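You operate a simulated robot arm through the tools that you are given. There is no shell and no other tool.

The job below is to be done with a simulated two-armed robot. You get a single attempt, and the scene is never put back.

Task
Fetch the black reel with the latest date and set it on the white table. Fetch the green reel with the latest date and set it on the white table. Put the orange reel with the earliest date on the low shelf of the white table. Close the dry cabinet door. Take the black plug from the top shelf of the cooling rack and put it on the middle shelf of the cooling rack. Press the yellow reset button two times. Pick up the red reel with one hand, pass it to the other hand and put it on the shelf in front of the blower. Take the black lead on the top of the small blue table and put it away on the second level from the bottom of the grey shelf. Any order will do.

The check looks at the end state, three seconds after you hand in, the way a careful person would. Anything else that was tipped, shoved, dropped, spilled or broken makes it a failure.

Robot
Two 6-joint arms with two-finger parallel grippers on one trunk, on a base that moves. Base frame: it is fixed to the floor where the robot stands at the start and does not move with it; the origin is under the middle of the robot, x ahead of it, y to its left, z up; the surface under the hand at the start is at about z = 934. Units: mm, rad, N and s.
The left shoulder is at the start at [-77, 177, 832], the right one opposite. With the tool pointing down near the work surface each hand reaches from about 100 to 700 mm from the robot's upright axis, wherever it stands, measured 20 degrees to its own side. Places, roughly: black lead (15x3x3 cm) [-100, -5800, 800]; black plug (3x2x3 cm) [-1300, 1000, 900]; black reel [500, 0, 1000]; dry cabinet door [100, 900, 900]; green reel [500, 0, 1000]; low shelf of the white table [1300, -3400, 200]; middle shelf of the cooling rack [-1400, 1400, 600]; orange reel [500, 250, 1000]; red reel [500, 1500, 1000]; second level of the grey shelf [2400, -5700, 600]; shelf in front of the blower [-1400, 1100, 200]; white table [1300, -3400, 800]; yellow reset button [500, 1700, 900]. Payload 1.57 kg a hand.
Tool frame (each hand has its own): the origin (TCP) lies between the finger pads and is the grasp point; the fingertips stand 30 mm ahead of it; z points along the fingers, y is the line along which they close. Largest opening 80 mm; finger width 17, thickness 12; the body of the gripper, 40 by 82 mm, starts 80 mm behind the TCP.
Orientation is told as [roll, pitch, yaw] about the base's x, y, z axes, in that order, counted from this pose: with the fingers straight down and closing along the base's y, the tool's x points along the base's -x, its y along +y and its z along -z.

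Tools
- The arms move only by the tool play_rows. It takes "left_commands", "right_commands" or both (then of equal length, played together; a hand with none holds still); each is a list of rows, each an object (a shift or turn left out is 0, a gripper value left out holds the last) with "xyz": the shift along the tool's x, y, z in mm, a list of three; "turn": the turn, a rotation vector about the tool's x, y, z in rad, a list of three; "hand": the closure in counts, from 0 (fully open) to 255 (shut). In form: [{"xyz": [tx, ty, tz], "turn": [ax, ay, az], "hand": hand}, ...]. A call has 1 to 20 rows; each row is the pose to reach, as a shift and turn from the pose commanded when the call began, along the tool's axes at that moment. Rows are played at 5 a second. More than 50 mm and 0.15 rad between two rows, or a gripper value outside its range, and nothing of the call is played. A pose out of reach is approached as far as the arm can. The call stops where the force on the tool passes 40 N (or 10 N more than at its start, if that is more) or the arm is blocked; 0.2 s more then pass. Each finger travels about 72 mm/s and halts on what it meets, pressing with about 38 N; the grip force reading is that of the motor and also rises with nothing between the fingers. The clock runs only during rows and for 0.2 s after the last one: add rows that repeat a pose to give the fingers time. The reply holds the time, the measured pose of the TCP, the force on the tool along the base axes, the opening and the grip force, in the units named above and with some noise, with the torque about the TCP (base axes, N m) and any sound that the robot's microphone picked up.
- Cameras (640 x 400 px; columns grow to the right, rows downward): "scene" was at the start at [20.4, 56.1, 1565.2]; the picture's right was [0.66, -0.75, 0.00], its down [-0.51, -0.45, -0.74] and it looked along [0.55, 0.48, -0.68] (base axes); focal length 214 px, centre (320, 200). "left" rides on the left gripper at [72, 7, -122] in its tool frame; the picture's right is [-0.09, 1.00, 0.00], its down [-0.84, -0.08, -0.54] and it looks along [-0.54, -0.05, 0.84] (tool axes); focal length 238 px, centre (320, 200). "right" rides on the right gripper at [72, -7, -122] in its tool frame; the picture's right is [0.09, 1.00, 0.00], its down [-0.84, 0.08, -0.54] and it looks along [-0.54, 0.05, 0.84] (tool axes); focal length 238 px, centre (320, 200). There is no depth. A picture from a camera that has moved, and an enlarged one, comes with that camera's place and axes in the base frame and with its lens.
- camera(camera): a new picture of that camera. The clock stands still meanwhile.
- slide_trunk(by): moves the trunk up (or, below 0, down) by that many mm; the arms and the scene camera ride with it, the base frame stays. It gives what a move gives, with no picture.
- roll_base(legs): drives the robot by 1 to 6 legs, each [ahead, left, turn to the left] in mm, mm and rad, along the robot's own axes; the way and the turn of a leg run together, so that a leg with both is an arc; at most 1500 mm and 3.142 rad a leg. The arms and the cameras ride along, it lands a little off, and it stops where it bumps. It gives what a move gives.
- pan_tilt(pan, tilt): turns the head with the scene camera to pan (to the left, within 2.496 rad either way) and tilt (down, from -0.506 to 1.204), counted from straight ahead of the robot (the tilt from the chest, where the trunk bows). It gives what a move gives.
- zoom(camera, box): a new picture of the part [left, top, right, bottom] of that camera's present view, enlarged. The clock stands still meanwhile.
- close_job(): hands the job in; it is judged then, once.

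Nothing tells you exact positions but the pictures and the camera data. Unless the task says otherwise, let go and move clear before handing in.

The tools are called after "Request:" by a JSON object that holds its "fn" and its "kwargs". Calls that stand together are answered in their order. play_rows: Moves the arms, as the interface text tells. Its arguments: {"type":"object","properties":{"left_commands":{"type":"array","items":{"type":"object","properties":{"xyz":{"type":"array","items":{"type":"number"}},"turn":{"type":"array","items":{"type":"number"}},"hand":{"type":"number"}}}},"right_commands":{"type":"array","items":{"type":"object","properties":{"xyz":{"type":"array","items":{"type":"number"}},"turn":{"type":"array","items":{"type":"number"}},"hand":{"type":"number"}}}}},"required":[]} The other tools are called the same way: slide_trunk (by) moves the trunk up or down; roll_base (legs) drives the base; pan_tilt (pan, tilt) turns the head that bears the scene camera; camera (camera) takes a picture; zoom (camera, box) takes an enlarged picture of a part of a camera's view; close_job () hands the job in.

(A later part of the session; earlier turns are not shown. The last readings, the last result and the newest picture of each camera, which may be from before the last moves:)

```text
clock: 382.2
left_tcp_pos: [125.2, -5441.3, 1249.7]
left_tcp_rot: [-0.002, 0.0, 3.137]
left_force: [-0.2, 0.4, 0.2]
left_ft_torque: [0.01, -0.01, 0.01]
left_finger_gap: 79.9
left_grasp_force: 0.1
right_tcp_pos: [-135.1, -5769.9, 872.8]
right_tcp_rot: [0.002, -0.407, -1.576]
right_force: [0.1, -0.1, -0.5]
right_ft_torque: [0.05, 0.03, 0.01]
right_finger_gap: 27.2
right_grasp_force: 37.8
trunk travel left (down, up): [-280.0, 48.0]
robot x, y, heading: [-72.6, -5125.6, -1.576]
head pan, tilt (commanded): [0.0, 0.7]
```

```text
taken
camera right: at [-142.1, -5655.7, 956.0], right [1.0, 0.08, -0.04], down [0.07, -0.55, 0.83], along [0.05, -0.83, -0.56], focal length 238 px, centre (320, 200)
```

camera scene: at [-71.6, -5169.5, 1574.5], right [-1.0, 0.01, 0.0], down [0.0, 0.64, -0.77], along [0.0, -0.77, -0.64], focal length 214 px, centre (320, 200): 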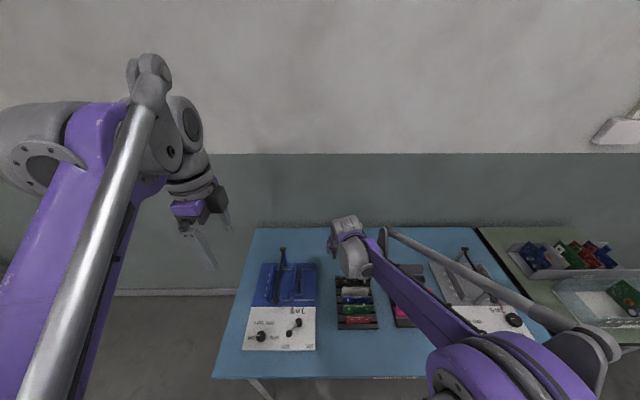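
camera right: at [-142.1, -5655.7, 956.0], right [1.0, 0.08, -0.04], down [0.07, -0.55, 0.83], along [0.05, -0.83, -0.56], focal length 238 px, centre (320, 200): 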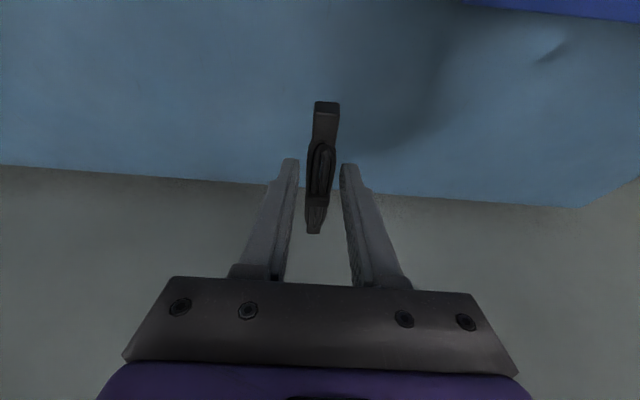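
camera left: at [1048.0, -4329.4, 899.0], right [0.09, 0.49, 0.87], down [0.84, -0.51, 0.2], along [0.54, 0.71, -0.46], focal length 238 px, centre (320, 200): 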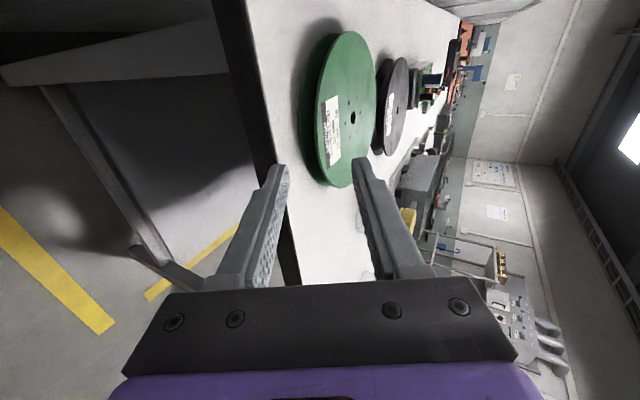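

The lead is held. I'll retract over the table, back away and go look at the grey shelf.

Request:
{"fn": "play_rows", "kwargs": {"right_commands": [{"xyz": [-15, 0, -36]}, {"xyz": [-28, 0, -78]}, {"xyz": [-25, 0, -115]}, {"xyz": [5, 0, -140]}, {"xyz": [40, 0, -160]}, {"xyz": [75, 0, -178]}, {"xyz": [110, 0, -192]}, {"xyz": [145, 0, -205]}, {"xyz": [145, 0, -205]}]}}

Request:
{"fn": "roll_base", "kwargs": {"legs": [[-320, 0, 0]]}}

Request:
{"fn": "camera", "kwargs": {"camera": "scene"}}

Request:
{"fn": "pan_tilt", "kwargs": {"pan": 1.3, "tilt": 0.4}}

Request:
{"fn": "camera", "kwargs": {"camera": "scene"}}

```text
clock: 384.2
left_tcp_pos: [126.2, -5441.6, 1248.7]
left_tcp_rot: [-0.001, -0.002, 3.136]
left_force: [0.2, 0.4, -0.9]
left_ft_torque: [0.01, -0.02, 0.01]
left_finger_gap: 80.2
left_grasp_force: 0.0
right_tcp_pos: [-135.2, -5555.1, 1001.6]
right_tcp_rot: [0.001, -0.408, -1.576]
right_force: [0.0, 0.2, 0.0]
right_ft_torque: [0.07, 0.0, -0.03]
right_finger_gap: 27.0
right_grasp_force: 37.7
trunk travel left (down, up): [-280.0, 48.0]
robot x, y, heading: [-68.5, -5127.4, -1.577]
head pan, tilt (commanded): [0.0, 0.7]
```

```text
clock: 386.3
left_tcp_pos: [127.0, -5122.5, 1249.3]
left_tcp_rot: [0.001, 0.0, 3.136]
left_force: [-0.7, 0.0, -0.9]
left_ft_torque: [-0.02, -0.01, 0.03]
left_finger_gap: 80.2
left_grasp_force: 0.1
right_tcp_pos: [-132.3, -5237.5, 1002.8]
right_tcp_rot: [0.002, -0.406, -1.574]
right_force: [0.4, 0.3, -0.4]
right_ft_torque: [0.03, 0.02, 0.01]
right_finger_gap: 27.0
right_grasp_force: 37.2
trunk travel left (down, up): [-280.0, 48.0]
robot x, y, heading: [-70.6, -4813.4, -1.573]
head pan, tilt (commanded): [0.0, 0.7]
```

```text
taken
camera scene: at [-70.1, -4852.4, 1574.5], right [-1.0, 0.0, 0.0], down [0.0, 0.64, -0.76], along [0.0, -0.76, -0.64], focal length 214 px, centre (320, 200)
```

scene: 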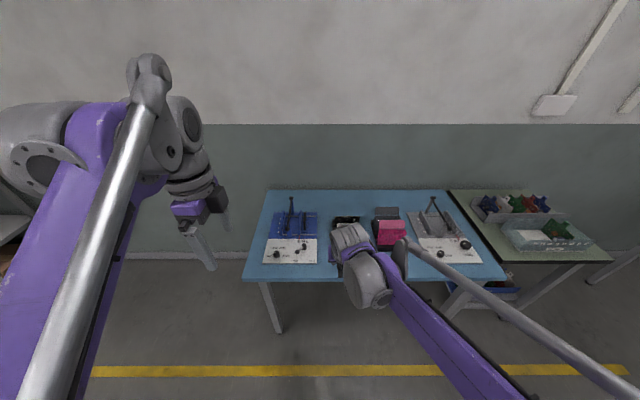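

```text
clock: 387.8
left_tcp_pos: [128.5, -5122.6, 1249.1]
left_tcp_rot: [-0.001, 0.0, 3.137]
left_force: [-1.0, 0.5, -0.3]
left_ft_torque: [-0.01, -0.02, 0.02]
left_finger_gap: 80.0
left_grasp_force: 0.1
right_tcp_pos: [-132.4, -5238.0, 1001.8]
right_tcp_rot: [0.001, -0.406, -1.574]
right_force: [0.2, 0.6, -1.1]
right_ft_torque: [0.06, 0.0, 0.02]
right_finger_gap: 26.7
right_grasp_force: 37.4
trunk travel left (down, up): [-280.0, 48.0]
robot x, y, heading: [-70.7, -4810.0, -1.575]
head pan, tilt (commanded): [1.3, 0.4]
```

```text
taken
camera scene: at [19.4, -4792.5, 1601.3], right [-0.27, -0.96, 0.0], down [-0.37, 0.11, -0.92], along [0.89, -0.25, -0.39], focal length 214 px, centre (320, 200)
```

scene: 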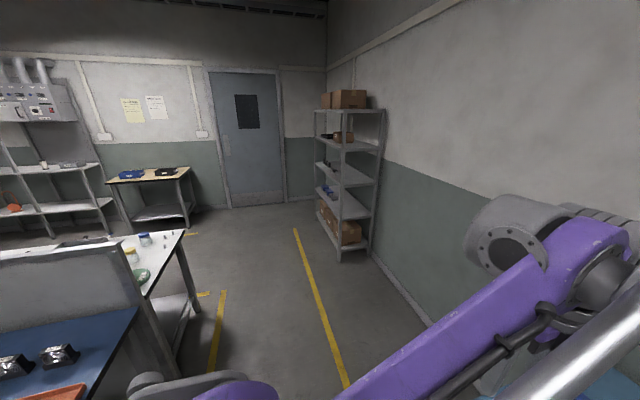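

Request:
{"fn": "roll_base", "kwargs": {"legs": [[0, 1200, 0], [0, 1150, 0]]}}

Request:
{"fn": "pan_tilt", "kwargs": {"pan": 0.0, "tilt": 0.6}}

Request:
{"fn": "camera", "kwargs": {"camera": "scene"}}

Request:
{"fn": "camera", "kwargs": {"camera": "right"}}

```text
clock: 408.4
left_tcp_pos: [2457.1, -5160.9, 1249.6]
left_tcp_rot: [-0.001, -0.001, 3.113]
left_force: [1.1, 0.6, -0.2]
left_ft_torque: [0.0, 0.01, -0.01]
left_finger_gap: 79.5
left_grasp_force: 0.2
right_tcp_pos: [2193.4, -5269.3, 1003.0]
right_tcp_rot: [0.002, -0.406, -1.597]
right_force: [-0.5, 0.7, -0.7]
right_ft_torque: [0.04, -0.01, 0.01]
right_finger_gap: 26.9
right_grasp_force: 37.9
trunk travel left (down, up): [-280.0, 48.0]
robot x, y, heading: [2269.3, -4845.6, -1.593]
head pan, tilt (commanded): [1.3, 0.4]
```

```text
clock: 409.9
left_tcp_pos: [2457.1, -5161.3, 1249.0]
left_tcp_rot: [-0.001, 0.001, 3.114]
left_force: [-0.1, -0.2, 0.2]
left_ft_torque: [-0.03, 0.02, -0.02]
left_finger_gap: 80.1
left_grasp_force: 0.0
right_tcp_pos: [2192.7, -5270.7, 1002.9]
right_tcp_rot: [0.002, -0.407, -1.598]
right_force: [0.4, -0.3, -0.6]
right_ft_torque: [0.02, -0.02, 0.03]
right_finger_gap: 26.6
right_grasp_force: 37.9
trunk travel left (down, up): [-280.0, 48.0]
robot x, y, heading: [2269.1, -4840.4, -1.597]
head pan, tilt (commanded): [0.0, 0.6]
```

```text
taken
camera scene: at [2265.8, -4889.2, 1583.1], right [-1.0, 0.03, 0.0], down [0.02, 0.56, -0.83], along [-0.02, -0.82, -0.56], focal length 214 px, centre (320, 200)
```

scene: 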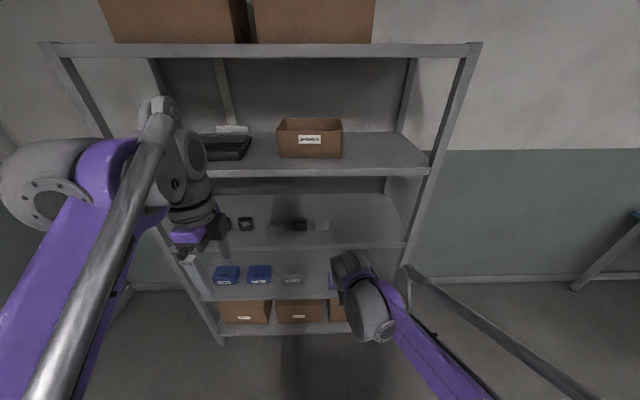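

```text
taken
camera right: at [2189.3, -5155.4, 1086.3], right [1.0, 0.06, -0.04], down [0.06, -0.56, 0.83], along [0.03, -0.83, -0.56], focal length 238 px, centre (320, 200)
```

right: 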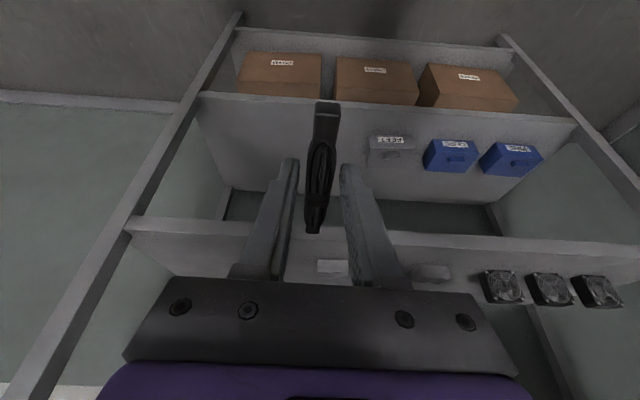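

Request:
{"fn": "zoom", "kwargs": {"camera": "right", "box": [180, 30, 600, 300]}}

Request:
{"fn": "zoom", "kwargs": {"camera": "scene", "box": [180, 190, 420, 350]}}

Request:
{"fn": "zoom", "kwargs": {"camera": "right", "box": [350, 120, 560, 190]}}

```text
1.48 times, centred on (390, 165) of right
camera zoom: at [2189.3, -5155.4, 1086.3], right [1.0, 0.06, -0.04], down [0.06, -0.56, 0.83], along [0.03, -0.83, -0.56], focal length 353 px, centre (216, 252)
```

zoom: 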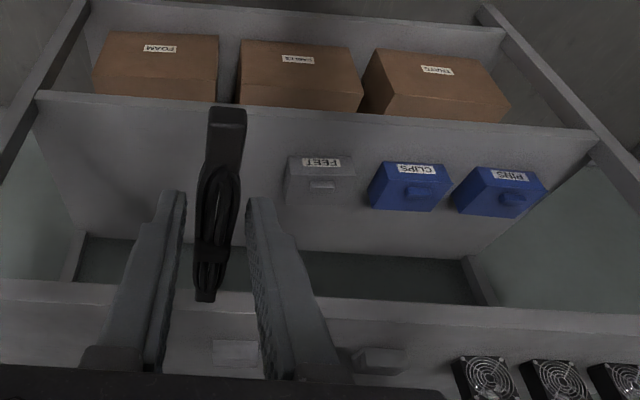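

```text
2.50 times, centred on (300, 270) of scene
camera zoom: at [2265.8, -4889.2, 1583.1], right [-1.0, 0.03, 0.0], down [0.02, 0.56, -0.83], along [-0.02, -0.82, -0.56], focal length 536 px, centre (370, 25)
```

zoom: 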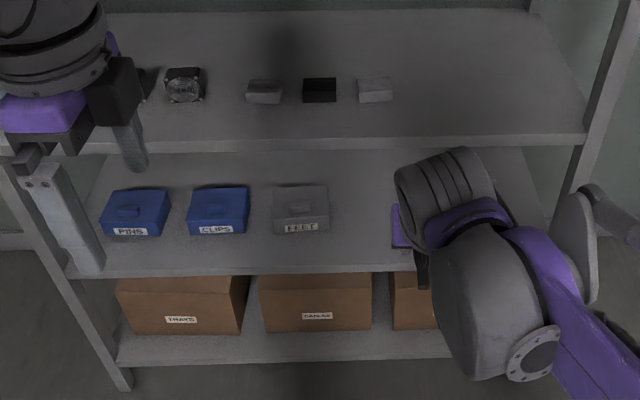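

```text
3.05 times, centred on (455, 155) of right
camera zoom: at [2189.3, -5155.4, 1086.3], right [1.0, 0.06, -0.04], down [0.06, -0.56, 0.83], along [0.03, -0.83, -0.56], focal length 726 px, centre (-91, 337)
```

zoom: 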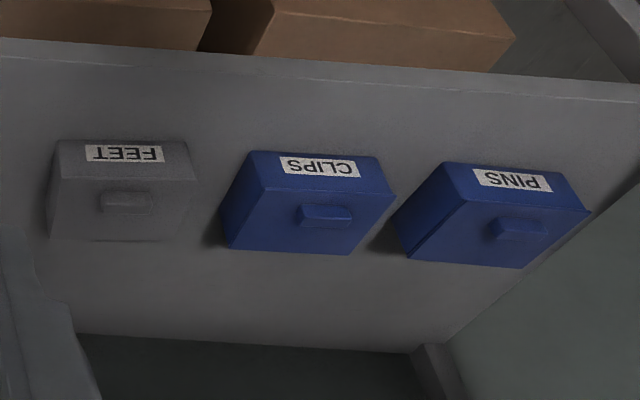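

Level two holds boxes PINS, CLIPS and FEET, with free space to the robot's right (x≈1930–2330). I'll pitch the hand more forward and lower it in front of that opening, then look.

Request:
{"fn": "play_rows", "kwargs": {"right_commands": [{"xyz": [16, 0, 37], "turn": [0, -0.08, 0]}, {"xyz": [32, 0, 74], "turn": [0, -0.16, 0]}, {"xyz": [48, 0, 111], "turn": [0, -0.24, 0]}, {"xyz": [64, 0, 149], "turn": [0, -0.32, 0]}, {"xyz": [80, 0, 186], "turn": [0, -0.4, 0]}, {"xyz": [96, 0, 223], "turn": [0, -0.48, 0]}, {"xyz": [110, 0, 255], "turn": [0, -0.5, 0]}, {"xyz": [110, 0, 255], "turn": [0, -0.5, 0]}]}}

Request:
{"fn": "roll_base", "kwargs": {"legs": [[0, 0, 0.025]]}}

Request:
{"fn": "camera", "kwargs": {"camera": "right"}}

Request:
{"fn": "camera", "kwargs": {"camera": "scene"}}

```text
clock: 411.6
left_tcp_pos: [2456.7, -5160.4, 1249.1]
left_tcp_rot: [0.001, 0.002, 3.115]
left_force: [-0.6, -0.3, 0.1]
left_ft_torque: [-0.04, -0.01, 0.02]
left_finger_gap: 79.8
left_grasp_force: 0.1
right_tcp_pos: [2204.1, -5319.8, 773.7]
right_tcp_rot: [0.002, -0.906, -1.6]
right_force: [0.1, 0.6, -0.5]
right_ft_torque: [0.01, -0.01, 0.01]
right_finger_gap: 27.0
right_grasp_force: 37.5
right hand out of reach, approached as far as the arm can: row 6, 7, 8
trunk travel left (down, up): [-280.0, 48.0]
robot x, y, heading: [2269.4, -4845.5, -1.6]
head pan, tilt (commanded): [0.0, 0.6]
```

```text
clock: 412.4
left_tcp_pos: [2464.7, -5156.6, 1249.2]
left_tcp_rot: [-0.001, 0.0, 3.137]
left_force: [1.1, -0.6, 0.0]
left_ft_torque: [-0.05, 0.02, 0.01]
left_finger_gap: 79.9
left_grasp_force: 0.1
right_tcp_pos: [2218.1, -5321.6, 773.7]
right_tcp_rot: [0.002, -0.906, -1.574]
right_force: [1.1, -0.2, -1.0]
right_ft_torque: [0.0, 0.02, 0.0]
right_finger_gap: 26.8
right_grasp_force: 37.6
trunk travel left (down, up): [-280.0, 48.0]
robot x, y, heading: [2266.7, -4844.1, -1.577]
head pan, tilt (commanded): [0.0, 0.6]
```

```text
taken
camera right: at [2210.1, -5180.8, 791.6], right [1.0, 0.05, -0.07], down [0.08, -0.09, 0.99], along [0.05, -0.99, -0.09], focal length 238 px, centre (320, 200)
```

right: 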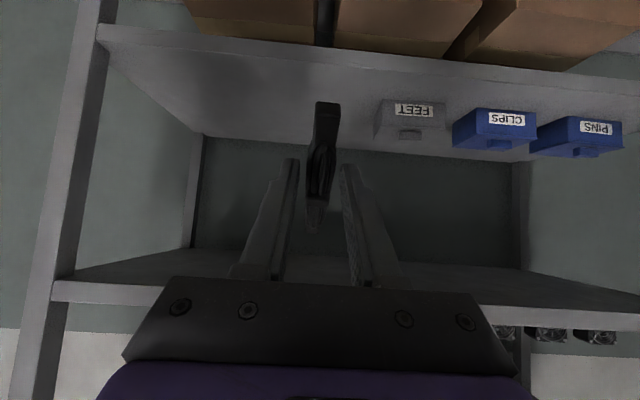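

```text
taken
camera scene: at [2266.9, -4889.3, 1583.1], right [-1.0, 0.0, 0.0], down [0.0, 0.57, -0.82], along [0.0, -0.82, -0.57], focal length 214 px, centre (320, 200)
```

scene: 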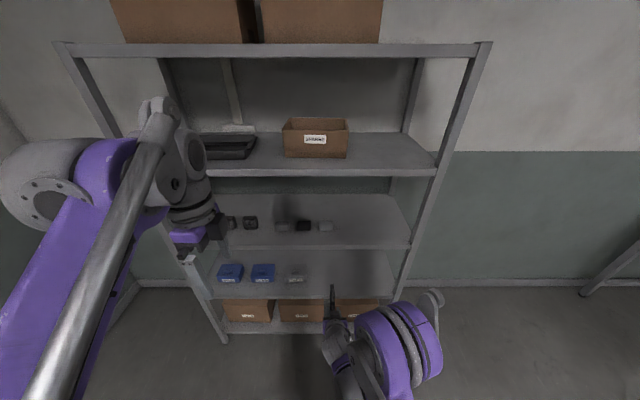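

Request:
{"fn": "play_rows", "kwargs": {"left_commands": [{"xyz": [0, -40, 0]}, {"xyz": [0, -80, 0]}, {"xyz": [0, -110, 0]}, {"xyz": [0, -110, 0]}]}}

Request:
{"fn": "slide_trunk", "kwargs": {"by": -130}}

Request:
{"fn": "roll_base", "kwargs": {"legs": [[180, 0, 0]]}}

Request:
{"fn": "camera", "kwargs": {"camera": "right"}}

Request:
{"fn": "camera", "kwargs": {"camera": "scene"}}

```text
clock: 413.4
left_tcp_pos: [2465.6, -5047.0, 1248.7]
left_tcp_rot: [0.0, 0.0, 3.139]
left_force: [-0.1, -0.4, -0.8]
left_ft_torque: [-0.04, -0.07, 0.03]
left_finger_gap: 79.9
left_grasp_force: 0.1
right_tcp_pos: [2217.9, -5320.1, 772.7]
right_tcp_rot: [0.002, -0.903, -1.574]
right_force: [-0.2, -0.5, -1.1]
right_ft_torque: [0.03, 0.03, 0.0]
right_finger_gap: 26.9
right_grasp_force: 37.4
trunk travel left (down, up): [-280.0, 48.0]
robot x, y, heading: [2270.2, -4843.9, -1.575]
head pan, tilt (commanded): [0.0, 0.6]
```

```text
clock: 415.0
left_tcp_pos: [2464.8, -5046.1, 1119.7]
left_tcp_rot: [-0.002, -0.001, 3.139]
left_force: [0.6, 0.5, -0.1]
left_ft_torque: [0.02, 0.01, 0.04]
left_finger_gap: 79.9
left_grasp_force: 0.1
right_tcp_pos: [2215.9, -5321.3, 642.0]
right_tcp_rot: [0.002, -0.906, -1.576]
right_force: [0.4, -0.5, -0.4]
right_ft_torque: [0.0, 0.02, 0.02]
right_finger_gap: 27.1
right_grasp_force: 37.7
trunk travel left (down, up): [-150.0, 178.0]
robot x, y, heading: [2271.8, -4844.5, -1.573]
head pan, tilt (commanded): [0.0, 0.6]
```

```text
clock: 416.5
left_tcp_pos: [2465.8, -5221.2, 1119.6]
left_tcp_rot: [-0.002, 0.001, -3.14]
left_force: [-0.2, -0.9, -0.1]
left_ft_torque: [0.04, -0.02, 0.01]
left_finger_gap: 80.1
left_grasp_force: 0.1
right_tcp_pos: [2218.8, -5497.8, 643.2]
right_tcp_rot: [0.001, -0.905, -1.571]
right_force: [0.3, -0.6, -1.1]
right_ft_torque: [0.01, 0.0, 0.01]
right_finger_gap: 27.0
right_grasp_force: 37.7
trunk travel left (down, up): [-150.0, 178.0]
robot x, y, heading: [2264.7, -5021.0, -1.57]
head pan, tilt (commanded): [0.0, 0.6]
```

```text
taken
camera right: at [2211.4, -5358.6, 661.5], right [1.0, 0.06, -0.07], down [0.08, -0.09, 0.99], along [0.05, -0.99, -0.1], focal length 238 px, centre (320, 200)
```

right: 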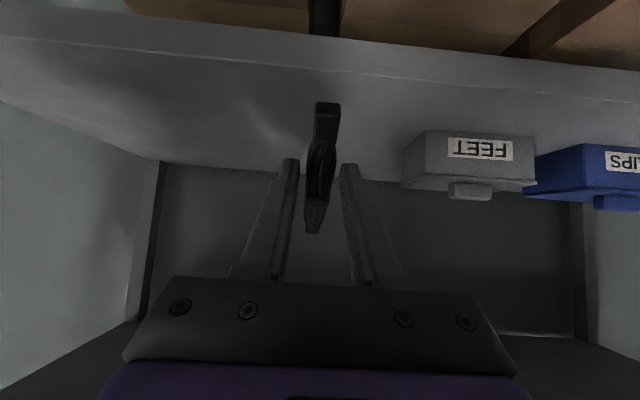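

```text
taken
camera scene: at [2267.0, -5076.0, 1452.4], right [-1.0, 0.0, 0.0], down [0.0, 0.57, -0.82], along [0.0, -0.82, -0.57], focal length 214 px, centre (320, 200)
```

scene: 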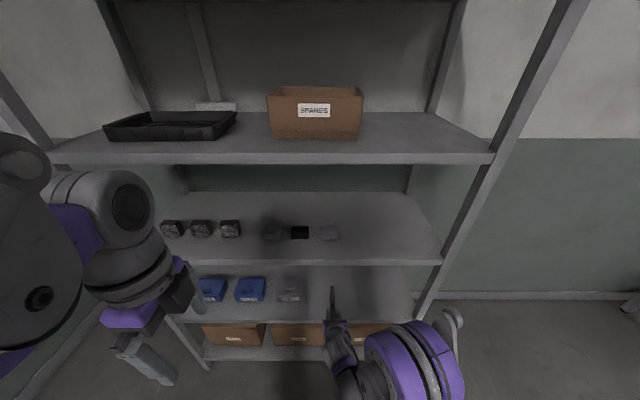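

Request:
{"fn": "roll_base", "kwargs": {"legs": [[115, 0, 0]]}}

Request:
{"fn": "camera", "kwargs": {"camera": "right"}}

Request:
{"fn": "camera", "kwargs": {"camera": "scene"}}

```text
clock: 417.7
left_tcp_pos: [2465.7, -5335.5, 1118.8]
left_tcp_rot: [-0.004, 0.0, -3.142]
left_force: [-0.1, 0.0, -0.1]
left_ft_torque: [0.01, 0.01, -0.02]
left_finger_gap: 80.0
left_grasp_force: 0.0
right_tcp_pos: [2219.5, -5611.6, 642.3]
right_tcp_rot: [0.001, -0.903, -1.572]
right_force: [0.9, 0.1, 0.3]
right_ft_torque: [0.02, 0.03, -0.02]
right_finger_gap: 26.9
right_grasp_force: 37.6
trunk travel left (down, up): [-150.0, 178.0]
robot x, y, heading: [2268.6, -5133.7, -1.571]
head pan, tilt (commanded): [0.0, 0.6]
```

```text
taken
camera right: at [2211.4, -5471.1, 661.4], right [1.0, 0.06, -0.07], down [0.08, -0.09, 0.99], along [0.05, -0.99, -0.1], focal length 238 px, centre (320, 200)
```

right: 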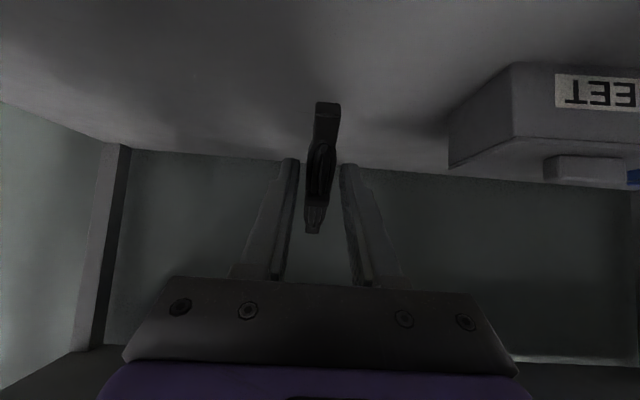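

```text
taken
camera scene: at [2267.1, -5188.7, 1452.4], right [-1.0, 0.0, 0.0], down [0.0, 0.57, -0.82], along [0.0, -0.82, -0.57], focal length 214 px, centre (320, 200)
```

scene: 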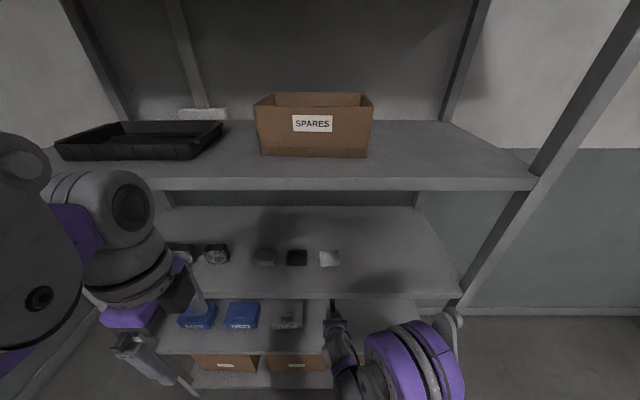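

Request:
{"fn": "slide_trunk", "kwargs": {"by": -30}}

Request:
{"fn": "slide_trunk", "kwargs": {"by": -8}}

Request:
{"fn": "camera", "kwargs": {"camera": "right"}}

```text
clock: 418.4
left_tcp_pos: [2466.9, -5335.0, 1089.3]
left_tcp_rot: [-0.002, 0.001, -3.141]
left_force: [-0.1, -0.1, -0.3]
left_ft_torque: [-0.03, -0.01, -0.03]
left_finger_gap: 80.0
left_grasp_force: 0.1
right_tcp_pos: [2219.6, -5610.7, 614.0]
right_tcp_rot: [0.001, -0.906, -1.571]
right_force: [0.3, -0.1, -1.4]
right_ft_torque: [0.02, -0.02, 0.0]
right_finger_gap: 26.8
right_grasp_force: 37.5
trunk travel left (down, up): [-120.0, 208.0]
robot x, y, heading: [2266.1, -5136.7, -1.563]
head pan, tilt (commanded): [0.0, 0.6]
```

```text
clock: 419.0
left_tcp_pos: [2466.3, -5335.1, 1080.5]
left_tcp_rot: [0.0, 0.0, -3.142]
left_force: [0.2, 0.2, -0.3]
left_ft_torque: [0.01, -0.05, 0.03]
left_finger_gap: 79.9
left_grasp_force: 0.0
right_tcp_pos: [2218.7, -5609.4, 604.5]
right_tcp_rot: [0.0, -0.905, -1.571]
right_force: [-0.5, -0.8, -0.3]
right_ft_torque: [0.04, 0.01, 0.01]
right_finger_gap: 26.8
right_grasp_force: 37.7
trunk travel left (down, up): [-112.0, 216.0]
robot x, y, heading: [2266.8, -5129.9, -1.569]
head pan, tilt (commanded): [0.0, 0.6]
```

```text
taken
camera right: at [2211.4, -5470.6, 623.8], right [1.0, 0.06, -0.07], down [0.08, -0.09, 0.99], along [0.05, -0.99, -0.09], focal length 238 px, centre (320, 200)
```

right: 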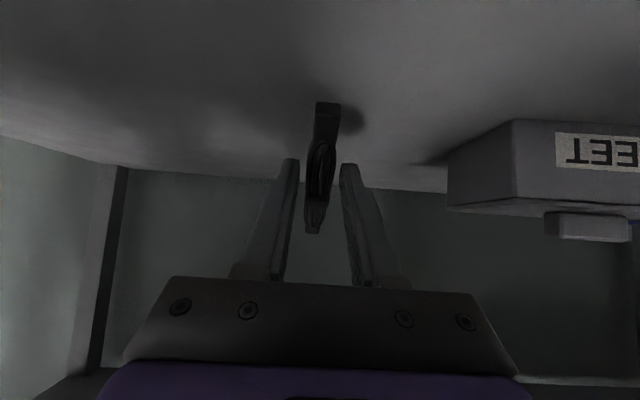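

Getting close to the shelf surface; I'll continue lowering in small steps until contact.

Request:
{"fn": "slide_trunk", "kwargs": {"by": -5}}

Request:
{"fn": "slide_trunk", "kwargs": {"by": -5}}

Request:
{"fn": "slide_trunk", "kwargs": {"by": -4}}

Request:
{"fn": "camera", "kwargs": {"camera": "right"}}

```text
clock: 419.6
left_tcp_pos: [2464.2, -5335.1, 1077.3]
left_tcp_rot: [0.0, -0.001, -3.143]
left_force: [0.1, 0.7, 0.0]
left_ft_torque: [0.03, 0.0, -0.06]
left_finger_gap: 79.7
left_grasp_force: 0.0
right_tcp_pos: [2218.7, -5609.9, 599.6]
right_tcp_rot: [0.002, -0.907, -1.571]
right_force: [-0.4, -0.4, -1.0]
right_ft_torque: [0.06, -0.01, 0.0]
right_finger_gap: 26.8
right_grasp_force: 37.1
trunk travel left (down, up): [-107.0, 221.0]
robot x, y, heading: [2269.1, -5132.0, -1.567]
head pan, tilt (commanded): [0.0, 0.6]
```

```text
clock: 420.1
left_tcp_pos: [2465.6, -5334.5, 1071.3]
left_tcp_rot: [0.0, 0.0, -3.142]
left_force: [-0.3, -0.2, 0.4]
left_ft_torque: [-0.01, -0.02, 0.0]
left_finger_gap: 79.9
left_grasp_force: 0.1
right_tcp_pos: [2219.6, -5611.2, 595.8]
right_tcp_rot: [0.002, -0.907, -1.571]
right_force: [-2.2, -2.0, 14.9]
right_ft_torque: [0.3, 0.08, 0.06]
right_finger_gap: 27.0
right_grasp_force: 37.9
trunk travel left (down, up): [-102.0, 226.0]
robot x, y, heading: [2264.4, -5133.8, -1.573]
head pan, tilt (commanded): [0.0, 0.6]
```

```text
clock: 420.6
left_tcp_pos: [2465.5, -5335.6, 1066.8]
left_tcp_rot: [0.0, 0.0, -3.14]
left_force: [0.5, 0.6, 0.2]
left_ft_torque: [0.0, 0.03, -0.02]
left_finger_gap: 80.2
left_grasp_force: 0.1
right_tcp_pos: [2218.8, -5609.9, 590.8]
right_tcp_rot: [0.002, -0.904, -1.57]
right_force: [-0.7, -7.6, 21.0]
right_ft_torque: [0.15, 0.0, 0.04]
right_finger_gap: 26.8
right_grasp_force: 38.1
trunk travel left (down, up): [-98.0, 230.0]
robot x, y, heading: [2266.9, -5136.1, -1.565]
head pan, tilt (commanded): [0.0, 0.6]
```

```text
taken
camera right: at [2211.6, -5470.6, 609.9], right [1.0, 0.06, -0.07], down [0.08, -0.09, 0.99], along [0.05, -0.99, -0.09], focal length 238 px, centre (320, 200)
```

right: 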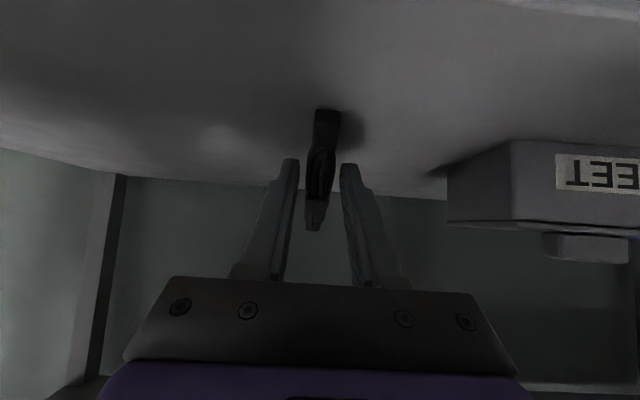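

Request:
{"fn": "play_rows", "kwargs": {"right_commands": [{"xyz": [-2, 0, -1.5], "turn": [0, 0.08, 0]}, {"xyz": [-1, 0, -1], "turn": [0, 0.16, 0]}, {"xyz": [0, 0, 0], "turn": [0, 0.22, 0]}, {"xyz": [0, 0, 0], "turn": [0, 0.22, 0]}]}}

Request:
{"fn": "camera", "kwargs": {"camera": "right"}}

```text
clock: 421.6
left_tcp_pos: [2465.3, -5335.9, 1067.1]
left_tcp_rot: [0.001, 0.0, -3.142]
left_force: [0.3, -0.3, 0.3]
left_ft_torque: [-0.02, 0.01, -0.03]
left_finger_gap: 79.9
left_grasp_force: 0.1
right_tcp_pos: [2220.2, -5610.2, 590.3]
right_tcp_rot: [0.001, -0.684, -1.571]
right_force: [-0.3, 0.1, -0.4]
right_ft_torque: [0.04, 0.01, 0.01]
right_finger_gap: 26.6
right_grasp_force: 37.7
trunk travel left (down, up): [-98.0, 230.0]
robot x, y, heading: [2269.0, -5130.3, -1.569]
head pan, tilt (commanded): [0.0, 0.6]
```

```text
taken
camera right: at [2211.6, -5478.1, 640.3], right [1.0, 0.07, -0.06], down [0.08, -0.31, 0.95], along [0.05, -0.95, -0.31], focal length 238 px, centre (320, 200)
```

right: 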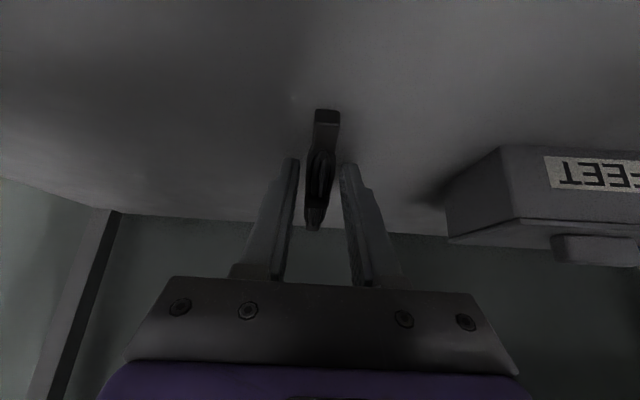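

Request:
{"fn": "slide_trunk", "kwargs": {"by": -5}}

Request:
{"fn": "slide_trunk", "kwargs": {"by": -4}}

Request:
{"fn": "slide_trunk", "kwargs": {"by": -4}}

```text
clock: 422.2
left_tcp_pos: [2465.9, -5334.5, 1061.7]
left_tcp_rot: [-0.002, 0.001, -3.138]
left_force: [-0.3, -0.1, -0.5]
left_ft_torque: [0.04, -0.01, -0.02]
left_finger_gap: 80.1
left_grasp_force: 0.1
right_tcp_pos: [2218.6, -5609.6, 586.7]
right_tcp_rot: [0.001, -0.685, -1.57]
right_force: [-0.4, 1.2, 4.1]
right_ft_torque: [0.17, 0.01, 0.02]
right_finger_gap: 26.8
right_grasp_force: 37.7
trunk travel left (down, up): [-93.0, 235.0]
robot x, y, heading: [2265.5, -5131.8, -1.568]
head pan, tilt (commanded): [0.0, 0.6]
```

```text
clock: 422.7
left_tcp_pos: [2465.8, -5335.0, 1059.5]
left_tcp_rot: [0.0, 0.001, -3.139]
left_force: [-0.1, -1.0, 0.3]
left_ft_torque: [-0.05, 0.03, 0.0]
left_finger_gap: 79.8
left_grasp_force: 0.2
right_tcp_pos: [2219.8, -5610.8, 581.0]
right_tcp_rot: [0.002, -0.687, -1.573]
right_force: [-1.1, -6.7, 17.2]
right_ft_torque: [0.33, 0.04, 0.03]
right_finger_gap: 26.8
right_grasp_force: 37.2
trunk travel left (down, up): [-89.0, 239.0]
robot x, y, heading: [2265.9, -5133.0, -1.569]
head pan, tilt (commanded): [0.0, 0.6]
```

```text
clock: 423.2
left_tcp_pos: [2466.6, -5334.3, 1055.5]
left_tcp_rot: [0.0, 0.001, -3.138]
left_force: [0.0, 0.0, 0.0]
left_ft_torque: [0.0, -0.01, 0.0]
left_finger_gap: 80.0
left_grasp_force: 0.0
right_tcp_pos: [2219.0, -5610.9, 578.3]
right_tcp_rot: [0.003, -0.689, -1.568]
right_force: [-1.8, -9.8, 25.4]
right_ft_torque: [-0.12, 0.18, 0.03]
right_finger_gap: 26.8
right_grasp_force: 37.5
trunk travel left (down, up): [-85.0, 243.0]
robot x, y, heading: [2265.2, -5132.8, -1.568]
head pan, tilt (commanded): [0.0, 0.6]
```

The lead presses lightly on the shelf. I'll lift 2 mm, open the fingers and withdraw up and back.

Request:
{"fn": "play_rows", "kwargs": {"right_commands": [{"xyz": [-1, 0, -1.5]}, {"xyz": [-1, 0, -1.5], "hand": 150}, {"xyz": [-1, 0, -1.5], "hand": 110}, {"xyz": [-1, 0, -1.5], "hand": 90}, {"xyz": [-1, 0, -1.5], "hand": 90}, {"xyz": [-8, 0, -15]}, {"xyz": [-20, 0, -40]}, {"xyz": [-20, 0, -60]}]}}

Request:
{"fn": "camera", "kwargs": {"camera": "right"}}

```text
clock: 425.0
left_tcp_pos: [2465.6, -5333.4, 1053.6]
left_tcp_rot: [0.0, 0.0, -3.14]
left_force: [0.2, 0.0, 0.4]
left_ft_torque: [-0.01, 0.03, 0.04]
left_finger_gap: 80.2
left_grasp_force: 0.1
right_tcp_pos: [2219.2, -5587.4, 637.6]
right_tcp_rot: [0.001, -0.682, -1.571]
right_force: [0.5, -0.1, 0.1]
right_ft_torque: [0.0, -0.02, 0.0]
right_finger_gap: 51.9
right_grasp_force: 0.0
trunk travel left (down, up): [-85.0, 243.0]
robot x, y, heading: [2265.3, -5135.7, -1.569]
head pan, tilt (commanded): [0.0, 0.6]
```

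```text
taken
camera right: at [2211.3, -5456.1, 686.3], right [1.0, 0.07, -0.06], down [0.08, -0.31, 0.95], along [0.05, -0.95, -0.31], focal length 238 px, centre (320, 200)
```

right: 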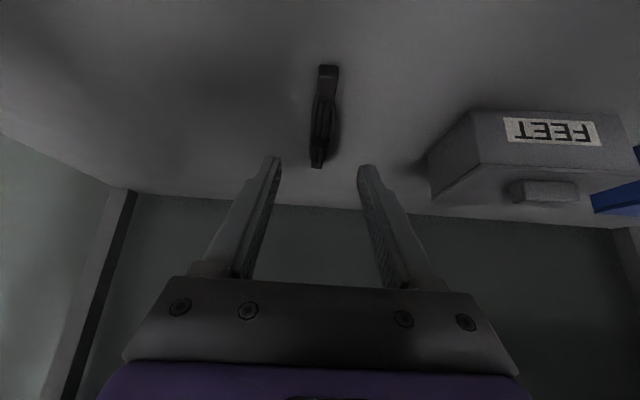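

The lead lies flat on the second level. I'll back out, then restore arms and trunk and return to the reel rack for the orange reel.

Request:
{"fn": "roll_base", "kwargs": {"legs": [[-380, 0, 0]]}}

Request:
{"fn": "slide_trunk", "kwargs": {"by": 190}}

Request:
{"fn": "play_rows", "kwargs": {"right_commands": [{"xyz": [-10, 0, -40], "turn": [0, 0.1, 0]}, {"xyz": [-20, 0, -80], "turn": [0, 0.2, 0]}, {"xyz": [-30, -10, -120], "turn": [0, 0.3, 0]}, {"xyz": [-40, -20, -160], "turn": [0, 0.4, 0]}, {"xyz": [-50, -30, -200], "turn": [0, 0.5, 0]}, {"xyz": [-60, -45, -240], "turn": [0, 0.6, 0]}, {"xyz": [-70, -60, -275], "turn": [0, 0.682, 0]}, {"xyz": [-85, -80, -310], "turn": [0, 0.682, 0]}, {"xyz": [-110, -100, -345], "turn": [0, 0.682, 0]}, {"xyz": [-140, -120, -375], "turn": [0, 0.682, 0]}, {"xyz": [-170, -140, -405], "turn": [0, 0.682, 0]}, {"xyz": [-170, -140, -405], "turn": [0, 0.682, 0], "hand": 0}]}}

Request:
{"fn": "zoom", "kwargs": {"camera": "scene", "box": [200, 200, 440, 380]}}

```text
clock: 427.4
left_tcp_pos: [2465.7, -4964.2, 1053.6]
left_tcp_rot: [0.002, 0.001, -3.137]
left_force: [-0.8, -0.4, -0.7]
left_ft_torque: [-0.02, 0.03, 0.0]
left_finger_gap: 79.9
left_grasp_force: 0.1
right_tcp_pos: [2219.1, -5218.8, 637.1]
right_tcp_rot: [0.002, -0.685, -1.567]
right_force: [-0.6, 0.0, -0.3]
right_ft_torque: [-0.03, 0.0, 0.01]
right_finger_gap: 52.0
right_grasp_force: 0.1
trunk travel left (down, up): [-85.0, 243.0]
robot x, y, heading: [2268.4, -4761.1, -1.562]
head pan, tilt (commanded): [0.0, 0.6]
```

```text
clock: 429.5
left_tcp_pos: [2465.5, -4962.9, 1243.6]
left_tcp_rot: [0.001, 0.0, -3.136]
left_force: [0.2, 0.7, 0.3]
left_ft_torque: [-0.05, 0.03, 0.02]
left_finger_gap: 80.1
left_grasp_force: 0.1
right_tcp_pos: [2220.4, -5218.3, 826.5]
right_tcp_rot: [0.002, -0.684, -1.565]
right_force: [-0.1, 0.2, 0.1]
right_ft_torque: [0.0, 0.0, -0.02]
right_finger_gap: 51.8
right_grasp_force: 0.1
trunk travel left (down, up): [-275.0, 53.0]
robot x, y, heading: [2264.2, -4763.7, -1.564]
head pan, tilt (commanded): [0.0, 0.6]
```

```text
clock: 432.1
left_tcp_pos: [2466.4, -4964.6, 1244.6]
left_tcp_rot: [-0.001, 0.0, -3.136]
left_force: [-0.1, -0.1, -0.6]
left_ft_torque: [0.0, -0.03, -0.04]
left_finger_gap: 79.9
left_grasp_force: 0.0
right_tcp_pos: [2076.1, -5093.5, 1247.9]
right_tcp_rot: [0.002, -0.003, -1.564]
right_force: [-0.6, -0.2, -0.2]
right_ft_torque: [-0.01, 0.02, 0.02]
right_finger_gap: 80.0
right_grasp_force: 0.1
trunk travel left (down, up): [-275.0, 53.0]
robot x, y, heading: [2267.6, -4764.8, -1.561]
head pan, tilt (commanded): [0.0, 0.6]
```

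```text
2.22 times, centred on (320, 290) of scene
camera zoom: at [2266.2, -4809.1, 1577.5], right [-1.0, -0.01, 0.0], down [0.0, 0.56, -0.83], along [0.01, -0.83, -0.56], focal length 477 px, centre (320, 0)
```

zoom: 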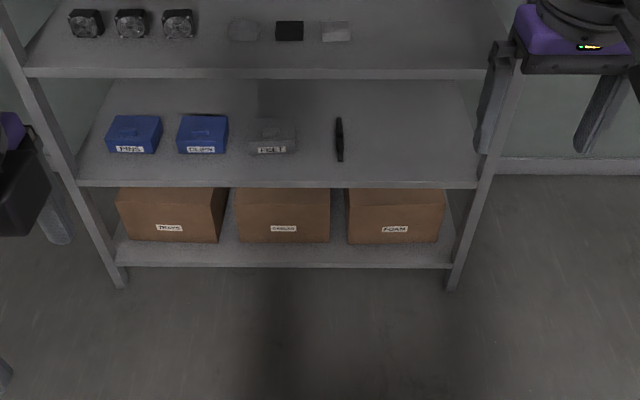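

The lead is on the second level. Driving back to the reel rack along the aisle.

Request:
{"fn": "roll_base", "kwargs": {"legs": [[0, -1240, 0], [0, -1240, 0]]}}

Request:
{"fn": "roll_base", "kwargs": {"legs": [[0, 0, -0.005], [-1400, 0, 0]]}}

```text
clock: 453.7
left_tcp_pos: [5.4, -4969.6, 1243.9]
left_tcp_rot: [0.0, 0.0, -3.126]
left_force: [-1.0, -0.8, 0.2]
left_ft_torque: [0.0, 0.0, -0.01]
left_finger_gap: 80.1
left_grasp_force: 0.0
right_tcp_pos: [-381.8, -5104.0, 1247.4]
right_tcp_rot: [0.0, -0.004, -1.553]
right_force: [0.8, 0.0, -0.5]
right_ft_torque: [-0.02, -0.01, 0.0]
right_finger_gap: 80.0
right_grasp_force: 0.1
trunk travel left (down, up): [-275.0, 53.0]
robot x, y, heading: [-196.5, -4770.9, -1.549]
head pan, tilt (commanded): [0.0, 0.6]
```

```text
clock: 461.1
left_tcp_pos: [-5.8, -3569.6, 1244.8]
left_tcp_rot: [0.0, 0.0, -3.14]
left_force: [-0.5, -0.7, 0.2]
left_ft_torque: [-0.02, -0.02, -0.01]
left_finger_gap: 79.8
left_grasp_force: 0.0
right_tcp_pos: [-394.7, -3697.3, 1247.5]
right_tcp_rot: [0.0, -0.004, -1.569]
right_force: [-0.2, 0.5, -0.2]
right_ft_torque: [0.02, -0.01, 0.0]
right_finger_gap: 79.7
right_grasp_force: 0.0
trunk travel left (down, up): [-275.0, 53.0]
robot x, y, heading: [-204.0, -3371.0, -1.566]
head pan, tilt (commanded): [0.0, 0.6]
```

Request:
{"fn": "roll_base", "kwargs": {"legs": [[-1400, 0, 0], [-1400, 0, 0]]}}

Request:
{"fn": "camera", "kwargs": {"camera": "scene"}}

```text
clock: 474.6
left_tcp_pos: [-28.6, -773.9, 1245.0]
left_tcp_rot: [-0.001, -0.001, -3.136]
left_force: [0.0, 0.5, 0.5]
left_ft_torque: [0.03, 0.01, 0.01]
left_finger_gap: 80.0
left_grasp_force: 0.1
right_tcp_pos: [-418.7, -903.1, 1246.2]
right_tcp_rot: [0.002, -0.003, -1.567]
right_force: [-0.4, -0.1, 0.4]
right_ft_torque: [-0.01, 0.03, 0.02]
right_finger_gap: 79.9
right_grasp_force: 0.1
trunk travel left (down, up): [-275.0, 53.0]
robot x, y, heading: [-227.2, -572.3, -1.566]
head pan, tilt (commanded): [0.0, 0.6]
```

```text
taken
camera scene: at [-228.4, -618.3, 1577.5], right [-1.0, -0.01, 0.0], down [0.0, 0.56, -0.83], along [0.0, -0.83, -0.56], focal length 214 px, centre (320, 200)
```

scene: 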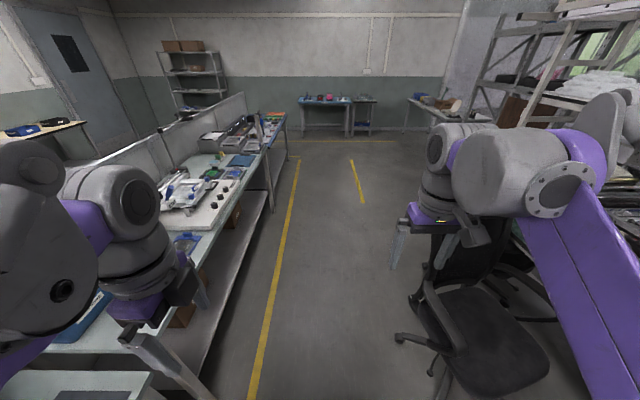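

Request:
{"fn": "roll_base", "kwargs": {"legs": [[-850, -120, 0], [0, 0, 1.566], [0, 120, 0]]}}

Request:
{"fn": "pan_tilt", "kwargs": {"pan": 0.0, "tilt": 0.5}}

Request:
{"fn": "camera", "kwargs": {"camera": "scene"}}

```text
clock: 484.2
left_tcp_pos: [-139.0, 586.6, 1244.4]
left_tcp_rot: [0.0, 0.0, -1.592]
left_force: [-0.8, 0.4, -0.4]
left_ft_torque: [-0.02, 0.04, -0.02]
left_finger_gap: 79.9
left_grasp_force: 0.1
right_tcp_pos: [-21.1, 196.1, 1246.2]
right_tcp_rot: [0.002, -0.004, -0.02]
right_force: [0.6, -0.1, 0.3]
right_ft_torque: [0.05, 0.01, -0.01]
right_finger_gap: 80.1
right_grasp_force: 0.1
trunk travel left (down, up): [-275.0, 53.0]
robot x, y, heading: [-343.7, 395.6, -0.019]
head pan, tilt (commanded): [0.0, 0.6]
```

```text
clock: 484.9
left_tcp_pos: [-138.2, 586.7, 1244.2]
left_tcp_rot: [0.0, -0.001, -1.591]
left_force: [-0.2, 0.3, 0.2]
left_ft_torque: [-0.02, 0.0, 0.0]
left_finger_gap: 79.9
left_grasp_force: 0.1
right_tcp_pos: [-20.3, 194.3, 1246.8]
right_tcp_rot: [0.003, -0.004, -0.02]
right_force: [0.6, -0.1, -0.7]
right_ft_torque: [0.0, 0.0, 0.03]
right_finger_gap: 80.1
right_grasp_force: 0.1
trunk travel left (down, up): [-275.0, 53.0]
robot x, y, heading: [-345.9, 389.6, -0.021]
head pan, tilt (commanded): [0.0, 0.499]
```

```text
taken
camera scene: at [-296.9, 394.1, 1586.6], right [-0.02, -1.0, 0.0], down [-0.48, 0.01, -0.88], along [0.88, -0.02, -0.48], focal length 214 px, centre (320, 200)
```

scene: 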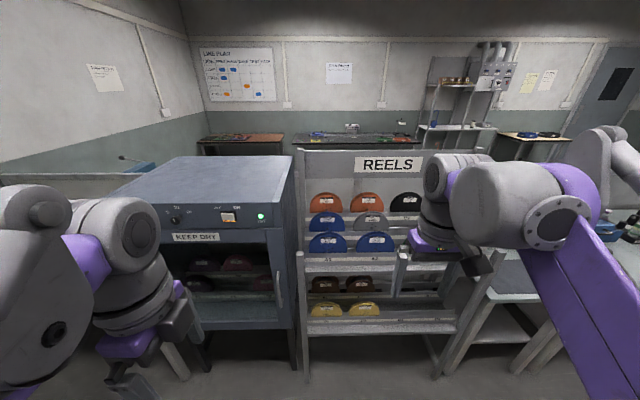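

Request:
{"fn": "roll_base", "kwargs": {"legs": [[0, 0, 0.02], [345, 0, 0]]}}

Request:
{"fn": "slide_trunk", "kwargs": {"by": 50}}

Request:
{"fn": "play_rows", "kwargs": {"right_commands": [{"xyz": [-10, 15, 0], "turn": [0, 0, -0.14], "hand": 50}, {"xyz": [-25, 30, 0], "turn": [0, 0, -0.28]}, {"xyz": [-40, 45, 5], "turn": [0, 0, -0.42]}, {"xyz": [-55, 60, 10], "turn": [0, 0, -0.56]}, {"xyz": [-70, 75, 15], "turn": [0, 0, -0.7]}, {"xyz": [-85, 90, 20], "turn": [0, 0, -0.84]}, {"xyz": [-100, 105, 25], "turn": [0, 0, -0.98]}, {"xyz": [-115, 120, 30], "turn": [0, 0, -1.12]}, {"xyz": [-130, 135, 35], "turn": [0, 0, -1.26]}, {"xyz": [-140, 150, 40], "turn": [0, 0, -1.4]}, {"xyz": [-140, 150, 45], "turn": [0, 0, -1.5]}, {"xyz": [-140, 150, 50], "turn": [0, 0, -1.571]}, {"xyz": [-140, 150, 50], "turn": [0, 0, -1.571]}]}}

Request:
{"fn": "camera", "kwargs": {"camera": "right"}}

Request:
{"fn": "camera", "kwargs": {"camera": "scene"}}

```text
clock: 487.5
left_tcp_pos: [202.2, 592.7, 1244.6]
left_tcp_rot: [-0.001, 0.002, -1.565]
left_force: [-0.1, -0.2, -1.0]
left_ft_torque: [-0.01, 0.02, 0.01]
left_finger_gap: 79.8
left_grasp_force: 0.0
right_tcp_pos: [331.3, 205.5, 1245.0]
right_tcp_rot: [0.001, -0.003, 0.006]
right_force: [0.7, 0.3, 0.2]
right_ft_torque: [0.03, -0.01, -0.01]
right_finger_gap: 80.1
right_grasp_force: 0.1
trunk travel left (down, up): [-275.0, 53.0]
robot x, y, heading: [-0.0, 397.0, 0.002]
head pan, tilt (commanded): [0.0, 0.499]
```

```text
clock: 488.4
left_tcp_pos: [202.8, 592.5, 1294.9]
left_tcp_rot: [-0.001, 0.0, -1.564]
left_force: [0.3, 0.5, -0.3]
left_ft_torque: [0.04, -0.03, 0.01]
left_finger_gap: 79.8
left_grasp_force: 0.1
right_tcp_pos: [331.0, 204.4, 1297.0]
right_tcp_rot: [0.002, -0.003, 0.005]
right_force: [-0.2, 0.3, 0.0]
right_ft_torque: [0.0, -0.02, -0.01]
right_finger_gap: 79.9
right_grasp_force: 0.1
trunk travel left (down, up): [-325.0, 3.0]
robot x, y, heading: [2.0, 396.1, 0.006]
head pan, tilt (commanded): [0.0, 0.499]
```

```text
clock: 491.2
left_tcp_pos: [203.5, 593.1, 1295.0]
left_tcp_rot: [0.001, 0.001, -1.566]
left_force: [1.9, 0.1, 0.6]
left_ft_torque: [-0.01, -0.04, 0.0]
left_finger_gap: 79.9
left_grasp_force: 0.1
right_tcp_pos: [471.6, 356.4, 1247.2]
right_tcp_rot: [-0.002, -0.001, 1.578]
right_force: [-0.2, -0.6, -0.7]
right_ft_torque: [-0.01, -0.02, 0.02]
right_finger_gap: 64.2
right_grasp_force: 0.1
trunk travel left (down, up): [-325.0, 3.0]
robot x, y, heading: [3.1, 395.2, -0.002]
head pan, tilt (commanded): [0.0, 0.499]
```

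```text
taken
camera right: at [477.9, 282.4, 1369.0], right [-1.0, -0.1, 0.0], down [-0.08, 0.84, 0.54], along [-0.05, 0.54, -0.84], focal length 238 px, centre (320, 200)
```

right: 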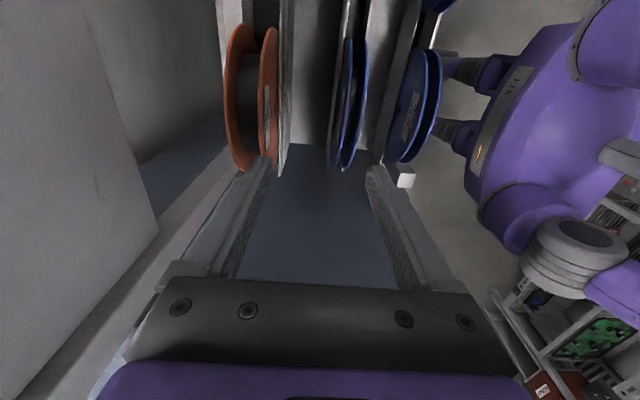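

```text
taken
camera scene: at [48.4, 395.8, 1639.6], right [0.0, -1.0, 0.0], down [-0.48, 0.0, -0.88], along [0.88, 0.0, -0.48], focal length 214 px, centre (320, 200)
```

scene: 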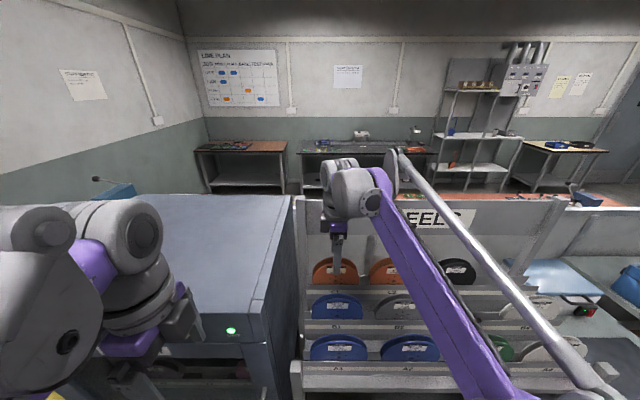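

Request:
{"fn": "play_rows", "kwargs": {"right_commands": [{"xyz": [3, -20, 12]}, {"xyz": [6, -42, 25]}, {"xyz": [7, -66, 42]}, {"xyz": [7, -66, 42]}]}}

Request:
{"fn": "camera", "kwargs": {"camera": "right"}}

Request:
{"fn": "zoom", "kwargs": {"camera": "right", "box": [240, 100, 400, 220]}}

Request:
{"fn": "zoom", "kwargs": {"camera": "scene", "box": [280, 180, 420, 320]}}

```text
clock: 492.2
left_tcp_pos: [201.8, 591.7, 1293.9]
left_tcp_rot: [0.001, -0.002, -1.565]
left_force: [0.3, 0.1, 0.5]
left_ft_torque: [0.06, 0.02, -0.01]
left_finger_gap: 79.9
left_grasp_force: 0.2
right_tcp_pos: [536.5, 349.2, 1206.6]
right_tcp_rot: [-0.003, -0.002, 1.576]
right_force: [-0.2, 0.1, -1.3]
right_ft_torque: [0.02, -0.01, -0.01]
right_finger_gap: 64.3
right_grasp_force: 0.0
trunk travel left (down, up): [-325.0, 3.0]
robot x, y, heading: [2.7, 395.6, 0.004]
head pan, tilt (commanded): [0.0, 0.499]
```

```text
taken
camera right: at [542.9, 276.2, 1329.2], right [-1.0, -0.1, 0.0], down [-0.08, 0.84, 0.54], along [-0.05, 0.54, -0.84], focal length 238 px, centre (320, 200)
```

right: 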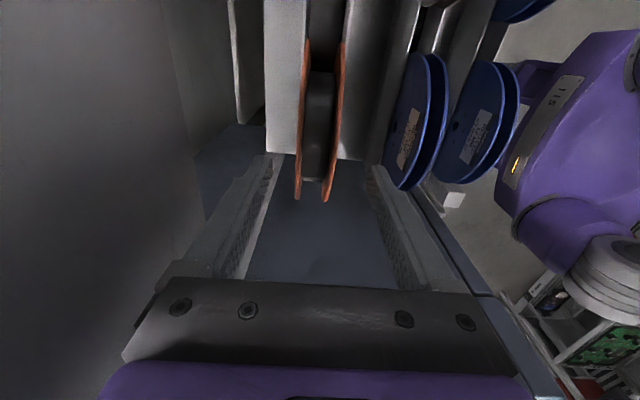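

```text
3.33 times, centred on (320, 160) of right
camera zoom: at [542.9, 276.2, 1329.2], right [-1.0, -0.1, 0.0], down [-0.08, 0.84, 0.54], along [-0.05, 0.54, -0.84], focal length 794 px, centre (320, 333)
```

zoom: 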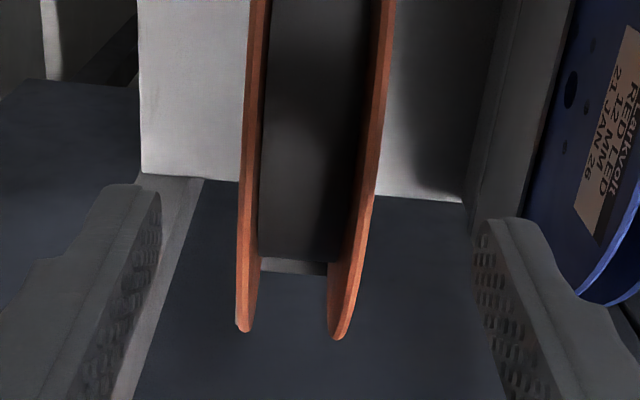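

```text
2.86 times, centred on (350, 250) of scene
camera zoom: at [47.7, 395.7, 1639.6], right [0.0, -1.0, 0.0], down [-0.48, 0.0, -0.88], along [0.88, 0.0, -0.48], focal length 613 px, centre (234, 57)
```

zoom: 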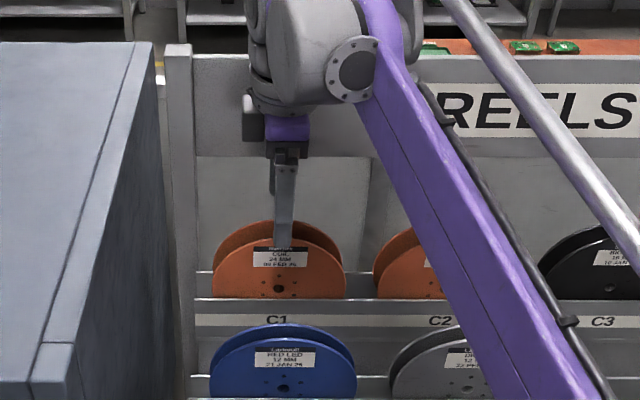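

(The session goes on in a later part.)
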